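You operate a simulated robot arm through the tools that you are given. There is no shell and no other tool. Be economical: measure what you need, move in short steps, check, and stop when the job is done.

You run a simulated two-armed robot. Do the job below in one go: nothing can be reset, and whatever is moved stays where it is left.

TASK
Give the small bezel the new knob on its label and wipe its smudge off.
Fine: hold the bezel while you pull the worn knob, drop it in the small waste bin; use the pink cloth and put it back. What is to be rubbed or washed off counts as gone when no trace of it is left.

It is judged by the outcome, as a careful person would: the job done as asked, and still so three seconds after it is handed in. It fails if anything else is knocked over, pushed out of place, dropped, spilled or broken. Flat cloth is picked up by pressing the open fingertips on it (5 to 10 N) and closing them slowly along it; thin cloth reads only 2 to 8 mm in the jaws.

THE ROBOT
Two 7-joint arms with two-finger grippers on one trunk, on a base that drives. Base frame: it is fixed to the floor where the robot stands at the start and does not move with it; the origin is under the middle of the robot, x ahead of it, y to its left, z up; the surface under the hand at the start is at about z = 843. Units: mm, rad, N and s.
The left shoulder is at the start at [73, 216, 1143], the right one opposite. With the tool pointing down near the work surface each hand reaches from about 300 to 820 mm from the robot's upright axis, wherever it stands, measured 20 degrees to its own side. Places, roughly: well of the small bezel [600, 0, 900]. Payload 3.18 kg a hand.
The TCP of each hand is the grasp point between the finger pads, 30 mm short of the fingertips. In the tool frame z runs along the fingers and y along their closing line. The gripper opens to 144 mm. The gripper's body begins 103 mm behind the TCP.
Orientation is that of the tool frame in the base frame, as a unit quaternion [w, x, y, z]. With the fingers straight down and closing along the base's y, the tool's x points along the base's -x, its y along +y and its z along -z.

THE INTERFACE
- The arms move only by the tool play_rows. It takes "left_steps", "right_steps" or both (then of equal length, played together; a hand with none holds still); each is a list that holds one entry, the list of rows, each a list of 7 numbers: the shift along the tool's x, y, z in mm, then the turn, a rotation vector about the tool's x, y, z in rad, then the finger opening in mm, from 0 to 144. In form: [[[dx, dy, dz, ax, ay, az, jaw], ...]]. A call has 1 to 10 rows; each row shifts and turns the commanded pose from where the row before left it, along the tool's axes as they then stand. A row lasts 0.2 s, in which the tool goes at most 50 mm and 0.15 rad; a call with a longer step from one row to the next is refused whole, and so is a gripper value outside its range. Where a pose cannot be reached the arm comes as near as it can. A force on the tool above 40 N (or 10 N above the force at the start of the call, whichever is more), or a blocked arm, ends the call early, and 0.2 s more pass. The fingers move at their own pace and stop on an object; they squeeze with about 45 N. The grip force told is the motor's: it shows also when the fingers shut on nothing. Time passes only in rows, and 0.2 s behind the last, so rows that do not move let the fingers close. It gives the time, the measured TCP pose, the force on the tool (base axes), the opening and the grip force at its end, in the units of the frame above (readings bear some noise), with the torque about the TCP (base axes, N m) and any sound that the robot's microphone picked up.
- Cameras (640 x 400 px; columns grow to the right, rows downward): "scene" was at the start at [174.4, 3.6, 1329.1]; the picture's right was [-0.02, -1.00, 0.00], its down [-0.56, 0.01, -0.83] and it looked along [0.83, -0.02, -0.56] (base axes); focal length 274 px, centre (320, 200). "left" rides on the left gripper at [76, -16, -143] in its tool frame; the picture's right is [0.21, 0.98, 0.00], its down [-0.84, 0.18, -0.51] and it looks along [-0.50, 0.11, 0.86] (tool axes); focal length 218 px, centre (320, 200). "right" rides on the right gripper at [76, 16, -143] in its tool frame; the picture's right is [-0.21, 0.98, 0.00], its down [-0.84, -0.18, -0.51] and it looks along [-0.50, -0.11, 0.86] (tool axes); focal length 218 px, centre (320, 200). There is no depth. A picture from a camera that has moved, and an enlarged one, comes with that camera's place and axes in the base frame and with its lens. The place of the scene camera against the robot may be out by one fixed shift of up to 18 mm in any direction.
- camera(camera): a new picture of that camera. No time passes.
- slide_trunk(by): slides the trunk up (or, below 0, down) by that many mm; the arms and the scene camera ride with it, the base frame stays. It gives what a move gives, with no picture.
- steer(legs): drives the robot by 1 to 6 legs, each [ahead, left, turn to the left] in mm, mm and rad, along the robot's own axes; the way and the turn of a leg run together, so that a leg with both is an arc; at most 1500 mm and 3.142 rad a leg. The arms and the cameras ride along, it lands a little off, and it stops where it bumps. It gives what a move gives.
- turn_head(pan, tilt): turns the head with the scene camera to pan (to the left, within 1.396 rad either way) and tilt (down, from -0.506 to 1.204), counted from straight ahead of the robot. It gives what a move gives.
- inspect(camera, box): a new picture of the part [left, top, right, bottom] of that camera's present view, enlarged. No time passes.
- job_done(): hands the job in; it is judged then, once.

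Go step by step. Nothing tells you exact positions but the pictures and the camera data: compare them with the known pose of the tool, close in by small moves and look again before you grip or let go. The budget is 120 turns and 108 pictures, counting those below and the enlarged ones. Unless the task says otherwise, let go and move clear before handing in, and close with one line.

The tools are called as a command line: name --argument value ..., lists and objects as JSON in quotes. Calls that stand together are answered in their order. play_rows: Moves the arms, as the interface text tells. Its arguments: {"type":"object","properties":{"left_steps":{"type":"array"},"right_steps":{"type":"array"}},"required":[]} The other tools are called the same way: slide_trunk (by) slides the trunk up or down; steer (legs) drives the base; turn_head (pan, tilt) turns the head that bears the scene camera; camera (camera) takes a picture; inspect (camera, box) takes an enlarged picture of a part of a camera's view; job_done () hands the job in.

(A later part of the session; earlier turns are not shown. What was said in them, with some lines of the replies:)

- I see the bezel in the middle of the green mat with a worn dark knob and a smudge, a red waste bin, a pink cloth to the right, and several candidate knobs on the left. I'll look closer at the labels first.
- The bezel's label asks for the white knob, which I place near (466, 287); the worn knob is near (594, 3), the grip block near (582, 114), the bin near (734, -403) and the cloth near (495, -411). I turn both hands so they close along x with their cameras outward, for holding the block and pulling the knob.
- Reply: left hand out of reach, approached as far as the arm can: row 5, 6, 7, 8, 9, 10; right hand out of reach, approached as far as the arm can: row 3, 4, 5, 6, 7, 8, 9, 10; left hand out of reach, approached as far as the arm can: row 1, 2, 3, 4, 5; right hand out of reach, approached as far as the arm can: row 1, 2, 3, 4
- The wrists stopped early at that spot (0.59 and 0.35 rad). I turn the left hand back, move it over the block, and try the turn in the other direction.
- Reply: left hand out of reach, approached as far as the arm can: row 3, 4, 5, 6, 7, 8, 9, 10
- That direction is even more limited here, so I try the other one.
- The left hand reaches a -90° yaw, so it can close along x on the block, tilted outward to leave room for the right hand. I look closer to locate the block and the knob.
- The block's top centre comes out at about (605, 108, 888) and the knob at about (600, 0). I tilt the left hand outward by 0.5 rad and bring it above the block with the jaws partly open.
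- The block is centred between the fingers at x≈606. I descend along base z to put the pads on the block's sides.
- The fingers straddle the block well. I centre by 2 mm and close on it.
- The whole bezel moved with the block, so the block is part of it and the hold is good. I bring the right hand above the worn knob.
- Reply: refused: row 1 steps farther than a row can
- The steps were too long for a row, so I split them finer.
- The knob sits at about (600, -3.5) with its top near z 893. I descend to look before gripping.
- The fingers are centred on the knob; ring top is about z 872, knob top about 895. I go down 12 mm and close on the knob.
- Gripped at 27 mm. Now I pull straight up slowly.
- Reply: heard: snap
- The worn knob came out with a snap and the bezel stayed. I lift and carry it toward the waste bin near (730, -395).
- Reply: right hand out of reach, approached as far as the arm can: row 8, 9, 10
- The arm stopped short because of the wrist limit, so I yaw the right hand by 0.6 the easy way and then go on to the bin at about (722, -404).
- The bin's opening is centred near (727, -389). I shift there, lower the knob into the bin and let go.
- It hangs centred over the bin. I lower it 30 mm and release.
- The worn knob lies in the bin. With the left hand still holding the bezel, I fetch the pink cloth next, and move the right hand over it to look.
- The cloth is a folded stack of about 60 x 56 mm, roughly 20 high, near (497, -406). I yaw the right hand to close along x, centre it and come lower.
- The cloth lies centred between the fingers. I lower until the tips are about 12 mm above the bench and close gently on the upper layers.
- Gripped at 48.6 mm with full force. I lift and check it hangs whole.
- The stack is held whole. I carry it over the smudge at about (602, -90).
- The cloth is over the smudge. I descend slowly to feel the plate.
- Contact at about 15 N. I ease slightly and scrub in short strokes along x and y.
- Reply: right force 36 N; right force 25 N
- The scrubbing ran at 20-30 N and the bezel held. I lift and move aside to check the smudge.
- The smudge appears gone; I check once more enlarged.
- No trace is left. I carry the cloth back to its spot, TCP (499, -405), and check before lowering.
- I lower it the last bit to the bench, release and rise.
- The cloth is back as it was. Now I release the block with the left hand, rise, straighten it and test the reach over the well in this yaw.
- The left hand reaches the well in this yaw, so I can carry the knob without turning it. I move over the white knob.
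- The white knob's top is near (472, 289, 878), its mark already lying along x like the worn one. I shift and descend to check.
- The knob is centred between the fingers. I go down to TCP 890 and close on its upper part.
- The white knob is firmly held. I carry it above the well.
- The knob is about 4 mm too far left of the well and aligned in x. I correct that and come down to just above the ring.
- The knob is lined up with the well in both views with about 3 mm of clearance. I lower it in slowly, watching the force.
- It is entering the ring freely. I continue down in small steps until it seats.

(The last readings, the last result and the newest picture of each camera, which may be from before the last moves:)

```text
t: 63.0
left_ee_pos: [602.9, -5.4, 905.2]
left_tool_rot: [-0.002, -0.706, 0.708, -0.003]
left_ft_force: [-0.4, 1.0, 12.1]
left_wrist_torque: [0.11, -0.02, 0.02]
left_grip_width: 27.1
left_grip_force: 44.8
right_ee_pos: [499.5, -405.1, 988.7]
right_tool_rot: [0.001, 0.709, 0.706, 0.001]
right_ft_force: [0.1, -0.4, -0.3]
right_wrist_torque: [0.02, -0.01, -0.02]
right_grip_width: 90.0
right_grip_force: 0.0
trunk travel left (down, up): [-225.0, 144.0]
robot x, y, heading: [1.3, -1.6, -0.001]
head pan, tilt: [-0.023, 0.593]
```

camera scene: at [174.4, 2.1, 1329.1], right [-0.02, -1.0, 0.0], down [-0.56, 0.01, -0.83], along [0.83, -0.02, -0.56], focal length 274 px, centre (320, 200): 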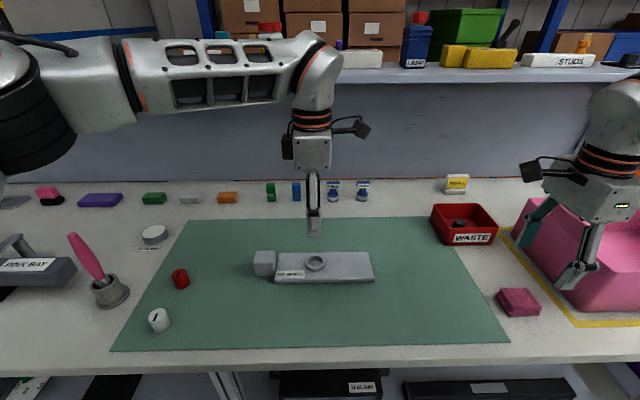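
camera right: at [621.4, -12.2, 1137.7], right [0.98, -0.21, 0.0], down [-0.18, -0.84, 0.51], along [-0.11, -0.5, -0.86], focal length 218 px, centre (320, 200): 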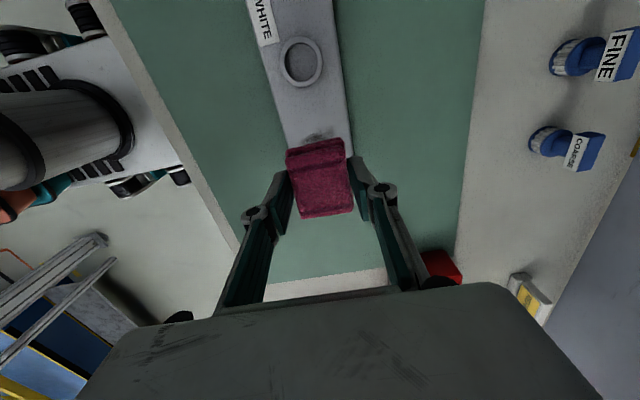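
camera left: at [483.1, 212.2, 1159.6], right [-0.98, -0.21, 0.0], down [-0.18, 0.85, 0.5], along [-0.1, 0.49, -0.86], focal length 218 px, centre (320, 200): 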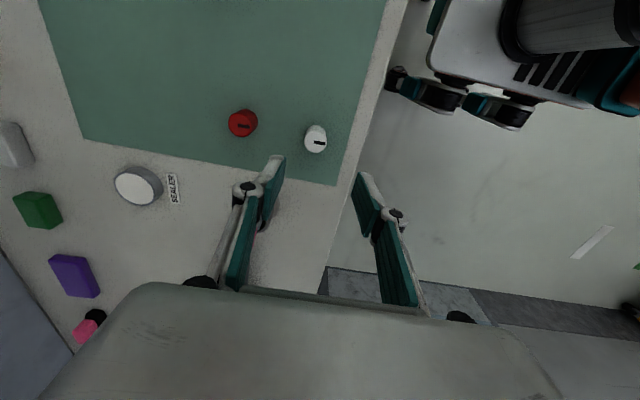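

It has met the floor of the well at about 12 N. I press a little harder and listen for it to seat.

play_rows --left_steps '[[[0, 0, 1, 0, 0, 0, 22], [0, 0, 1, 0, 0, 0, 22], [0, 0, 0, 0, 0, 0, 22]]]'

inspect --camera "scene" --box '[285, 230, 345, 280]'

```text
t: 63.8
left_ee_pos: [603.1, -5.7, 905.1]
left_tool_rot: [-0.001, -0.707, 0.707, -0.004]
left_ft_force: [1.7, 0.8, 30.4]
left_wrist_torque: [0.16, -0.09, -0.03]
left_grip_width: 27.3
left_grip_force: 44.7
right_ee_pos: [497.4, -405.1, 988.7]
right_tool_rot: [0.0, 0.709, 0.705, 0.001]
right_ft_force: [0.3, 0.6, 0.3]
right_wrist_torque: [0.0, 0.01, 0.01]
right_grip_width: 89.8
right_grip_force: 0.1
trunk travel left (down, up): [-225.0, 144.0]
robot x, y, heading: [-0.3, 0.6, -0.002]
head pan, tilt: [-0.023, 0.593]
```

```text
8.00 times, centred on (315, 255) of scene
camera zoom: at [172.0, 3.7, 1329.7], right [-0.02, -1.0, 0.0], down [-0.56, 0.01, -0.83], along [0.83, -0.02, -0.56], focal length 2190 px, centre (360, -240)
```

zoom: 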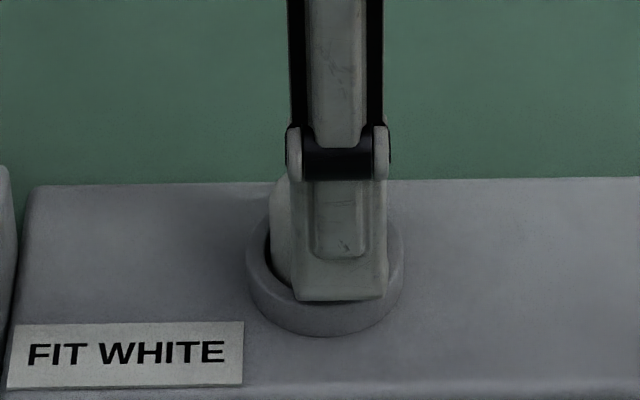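

It is hard on the floor of the well, with no more travel. I ease off, release and rise to look.

play_rows --left_steps '[[[0, 0, -1.8, 0, 0, 0, 22], [0, 0, 0, 0, 0, 0, 30], [0, 0, 0, 0, 0, 0, 36], [0, 0, 0, 0, 0, 0, 46], [0, 0, -15, 0, 0, 0, 50], [0, 0, -40, 0, 0, 0, 50], [0, 0, -40, 0, 0, 0, 50], [-40, 0, 0, 0, 0, 0, 50], [-40, 0, 0, 0, 0, 0, 50]]]'

inspect --camera "scene" --box '[260, 220, 380, 300]'

inspect --camera "left" --box '[240, 30, 400, 150]'

```text
t: 65.8
left_ee_pos: [603.5, 76.2, 999.1]
left_tool_rot: [-0.002, -0.706, 0.708, -0.001]
left_ft_force: [-0.7, 0.5, 0.2]
left_wrist_torque: [-0.01, 0.0, -0.02]
left_grip_width: 50.0
left_grip_force: 0.1
right_ee_pos: [498.0, -403.9, 988.5]
right_tool_rot: [0.0, 0.709, 0.705, 0.0]
right_ft_force: [0.4, 0.4, 0.2]
right_wrist_torque: [0.0, 0.01, 0.0]
right_grip_width: 90.1
right_grip_force: 0.1
trunk travel left (down, up): [-225.0, 144.0]
robot x, y, heading: [0.6, 2.5, 0.004]
head pan, tilt: [-0.023, 0.593]
```

```text
5.00 times, centred on (320, 260) of scene
camera zoom: at [174.1, 4.2, 1329.1], right [-0.02, -1.0, 0.0], down [-0.56, 0.01, -0.83], along [0.83, -0.02, -0.56], focal length 1369 px, centre (320, -100)
```

zoom: 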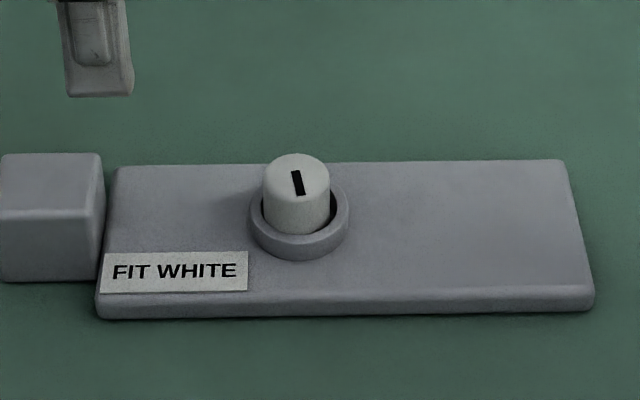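

```text
3.33 times, centred on (320, 90) of left
camera zoom: at [620.4, -1.4, 1142.1], right [-0.98, -0.21, 0.0], down [-0.18, 0.85, 0.5], along [-0.1, 0.49, -0.86], focal length 728 px, centre (320, 567)
```

zoom: 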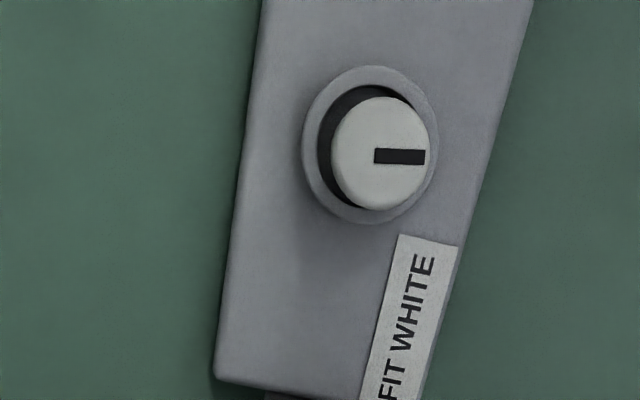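

The white knob stands in the well at the same height as the old one, but about 3 mm off centre. I regrip it to centre it and press it once more.

play_rows --left_steps '[[[40, 0, 0, 0, 0, 0, 50], [41.5, 0, 0, 0, 0, 0, 50], [0, 0, 40, 0, 0, 0, 50], [0, 0, 32, 0, 0, 0, 50], [0, 0, 19, 0, 0, 0, 50], [0, 0, 0, 0, 0, 0, 40], [0, 0, 0, 0, 0, 0, 31], [0, 0, 0, 0, 0, 0, 27], [0, 0, 0, 0, 0, 0, 22], [0, 0, 0, 0, 0, 0, 22]]]'

inspect --camera "scene" --box '[285, 230, 345, 280]'

```text
t: 68.0
left_ee_pos: [603.7, -6.6, 907.9]
left_tool_rot: [-0.002, -0.706, 0.708, -0.002]
left_ft_force: [0.3, -0.8, -0.2]
left_wrist_torque: [0.0, 0.0, 0.01]
left_grip_width: 27.3
left_grip_force: 44.4
right_ee_pos: [499.8, -404.9, 988.0]
right_tool_rot: [0.0, 0.709, 0.705, 0.0]
right_ft_force: [-0.3, 0.8, -0.2]
right_wrist_torque: [0.01, 0.03, -0.01]
right_grip_width: 90.1
right_grip_force: 0.2
trunk travel left (down, up): [-225.0, 144.0]
robot x, y, heading: [0.9, 5.3, -0.0]
head pan, tilt: [-0.023, 0.593]
```

```text
8.00 times, centred on (315, 255) of scene
camera zoom: at [174.4, 3.6, 1329.1], right [-0.02, -1.0, 0.0], down [-0.56, 0.01, -0.83], along [0.83, -0.02, -0.56], focal length 2190 px, centre (360, -240)
```

zoom: 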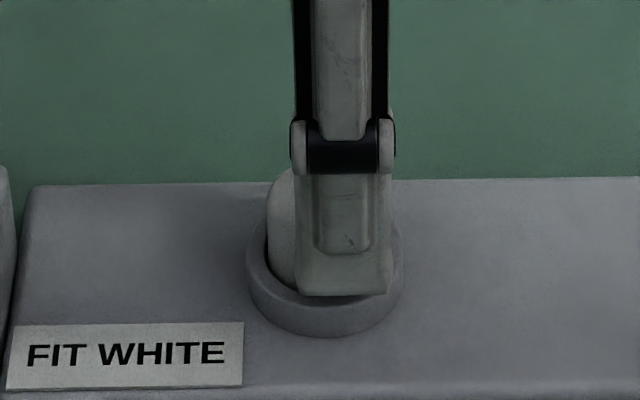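

Gripped. I lift a hair, shift +2.3 mm in x and -1.6 mm in y, then press down.

play_rows --left_steps '[[[0, 0, -1.5, 0, 0, 0, 22], [0.8, -1.2, 0, 0, 0, 0, 22], [0.8, -1.1, 0, 0, 0, 0, 22], [0, 0, 0, 0, 0, 0, 22]]]'

play_rows --left_steps '[[[0, 0, 1.5, 0, 0, 0, 22], [0, 0, 1.5, 0, 0, 0, 22], [0, 0, 1, 0, 0, 0, 22], [0, 0, 0.7, 0, 0, 0, 22], [0, 0, 0, 0, 0, 0, 22]]]'

inspect --camera "left" --box '[260, 110, 380, 200]'

```text
t: 69.0
left_ee_pos: [603.9, -7.9, 910.0]
left_tool_rot: [-0.002, -0.706, 0.708, -0.002]
left_ft_force: [0.9, 0.2, -0.2]
left_wrist_torque: [0.0, -0.01, -0.02]
left_grip_width: 27.4
left_grip_force: 44.5
right_ee_pos: [498.9, -405.6, 988.5]
right_tool_rot: [0.0, 0.709, 0.705, 0.0]
right_ft_force: [-0.5, 0.3, 0.4]
right_wrist_torque: [-0.01, 0.0, 0.0]
right_grip_width: 90.2
right_grip_force: 0.0
trunk travel left (down, up): [-225.0, 144.0]
robot x, y, heading: [0.3, -1.4, -0.001]
head pan, tilt: [-0.023, 0.593]
```

```text
t: 70.2
left_ee_pos: [603.2, -9.4, 906.4]
left_tool_rot: [-0.001, -0.706, 0.708, -0.004]
left_ft_force: [0.9, 1.5, 20.9]
left_wrist_torque: [0.22, 0.01, -0.03]
left_grip_width: 27.7
left_grip_force: 45.2
right_ee_pos: [498.6, -405.5, 988.6]
right_tool_rot: [0.001, 0.709, 0.705, 0.001]
right_ft_force: [0.0, -0.4, -0.5]
right_wrist_torque: [0.01, 0.02, -0.02]
right_grip_width: 90.1
right_grip_force: 0.0
trunk travel left (down, up): [-225.0, 144.0]
robot x, y, heading: [0.0, 0.7, 0.001]
head pan, tilt: [-0.023, 0.593]
```

```text
4.44 times, centred on (320, 155) of left
camera zoom: at [621.4, -85.7, 1050.6], right [-0.98, -0.21, 0.0], down [-0.18, 0.85, 0.5], along [-0.1, 0.49, -0.87], focal length 970 px, centre (320, 400)
```

zoom: 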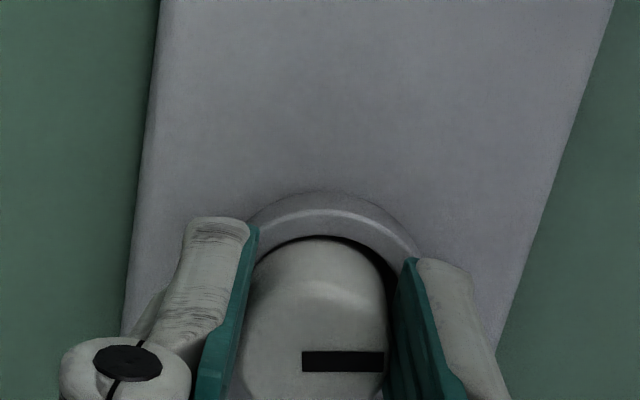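

Seated again at about 20 N. I ease, release and rise to check.

play_rows --left_steps '[[[0, 0, -1.2, 0, 0, 0, 22], [0, 0, 0, 0, 0, 0, 30], [0, 0, 0, 0, 0, 0, 36], [0, 0, 0, 0, 0, 0, 46], [0, 0, -15, 0, 0, 0, 50], [0, 0, -40, 0, 0, 0, 50], [0, 0, -40, 0, 0, 0, 50], [-40, 0, 0, 0, 0, 0, 50], [-40, 0, 0, 0, 0, 0, 50]]]'

inspect --camera "scene" --box '[285, 230, 345, 280]'

inspect --camera "left" --box '[240, 30, 400, 150]'

```text
t: 72.2
left_ee_pos: [604.5, 71.0, 1001.8]
left_tool_rot: [-0.002, -0.706, 0.708, -0.003]
left_ft_force: [-0.2, -0.4, 0.9]
left_wrist_torque: [0.0, 0.01, -0.01]
left_grip_width: 50.1
left_grip_force: 0.0
right_ee_pos: [498.5, -404.1, 988.7]
right_tool_rot: [0.0, 0.709, 0.706, 0.001]
right_ft_force: [0.2, 0.3, 0.4]
right_wrist_torque: [0.02, 0.0, 0.02]
right_grip_width: 90.0
right_grip_force: 0.1
trunk travel left (down, up): [-225.0, 144.0]
robot x, y, heading: [1.5, 2.7, -0.002]
head pan, tilt: [-0.023, 0.593]
```

```text
8.00 times, centred on (315, 255) of scene
camera zoom: at [174.0, 4.2, 1329.2], right [-0.02, -1.0, 0.0], down [-0.56, 0.01, -0.83], along [0.83, -0.02, -0.56], focal length 2190 px, centre (360, -240)
```

zoom: 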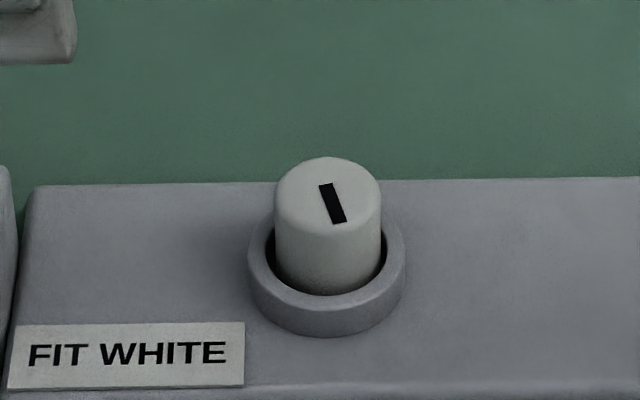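

```text
3.33 times, centred on (320, 90) of left
camera zoom: at [621.9, -4.8, 1144.3], right [-0.98, -0.21, 0.0], down [-0.18, 0.85, 0.5], along [-0.1, 0.49, -0.86], focal length 728 px, centre (320, 567)
```

zoom: 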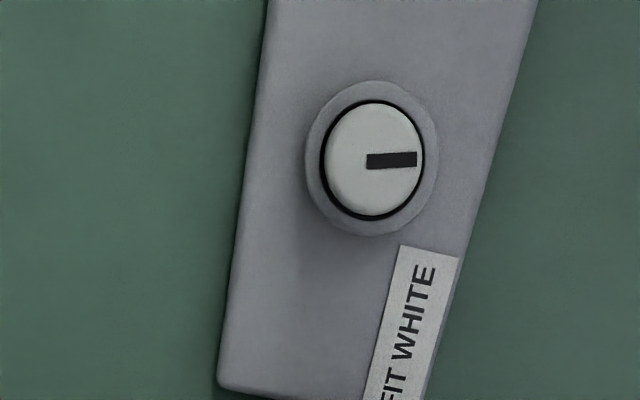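

The knob now sits centred and upright in its well and the bezel is where it started. I move the hands clear and take a last look.

play_rows --left_steps '[[[-40, 0, -20, 0, 0, 0, 60], [-40, 0, -20, 0, 0, 0, 60], [-30, 0, -20, 0, 0, 0, 60]]]' --right_steps '[[[0, 0, -20, 0, 0, 0, 90], [0, 0, -20, 0, 0, 0, 90], [0, 0, -20, 0, 0, 0, 90]]]'

camera --camera "scene"

inspect --camera "scene" --box '[240, 220, 400, 300]'

```text
t: 73.0
left_ee_pos: [604.8, 184.0, 1060.1]
left_tool_rot: [-0.002, -0.706, 0.709, -0.002]
left_ft_force: [-0.2, 0.4, -0.2]
left_wrist_torque: [-0.02, -0.02, 0.0]
left_grip_width: 60.1
left_grip_force: 0.0
right_ee_pos: [498.6, -404.7, 1048.8]
right_tool_rot: [0.001, 0.709, 0.705, 0.001]
right_ft_force: [-0.3, -0.9, 0.3]
right_wrist_torque: [0.0, -0.05, 0.01]
right_grip_width: 89.9
right_grip_force: 0.1
trunk travel left (down, up): [-225.0, 144.0]
robot x, y, heading: [-1.8, -2.4, 0.002]
head pan, tilt: [-0.023, 0.593]
```

```text
36 pictures are left
camera scene: at [173.4, 4.8, 1329.3], right [-0.02, -1.0, 0.0], down [-0.56, 0.01, -0.83], along [0.83, -0.02, -0.56], focal length 274 px, centre (320, 200)
```

scene: 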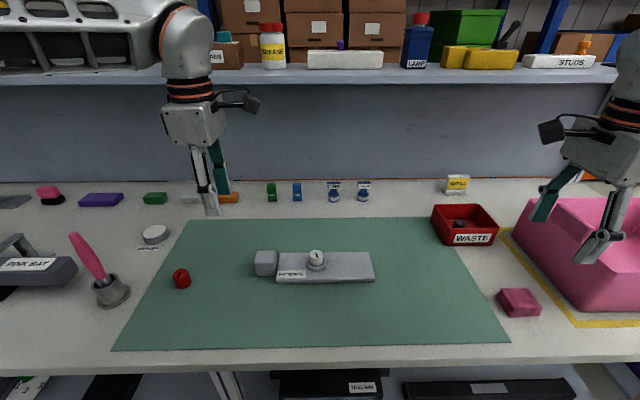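

```text
4.00 times, centred on (320, 260) of scene
camera zoom: at [173.4, 4.8, 1329.3], right [-0.02, -1.0, 0.0], down [-0.56, 0.01, -0.83], along [0.83, -0.02, -0.56], focal length 1095 px, centre (320, -40)
```

zoom: 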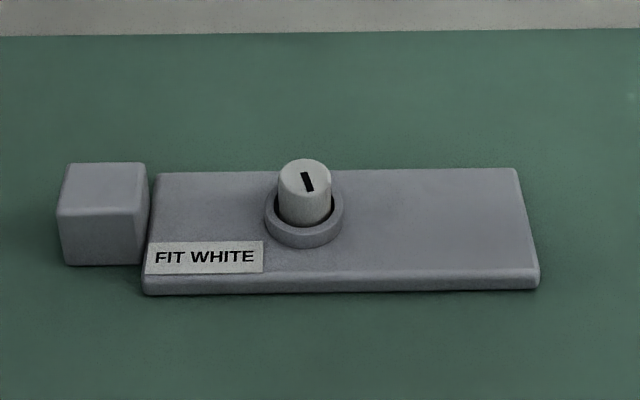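

The white knob is in the bezel's well, the smudge is gone, the worn knob is in the waste bin and the cloth is back in its place. Both hands are clear, so I hand the job in.

job_done

```text
The job is handed in.
```

The small bezel now has the white knob its label asks for. Its smudge is wiped off with no trace left, the worn knob is in the waste bin, and the pink cloth is back in its place.
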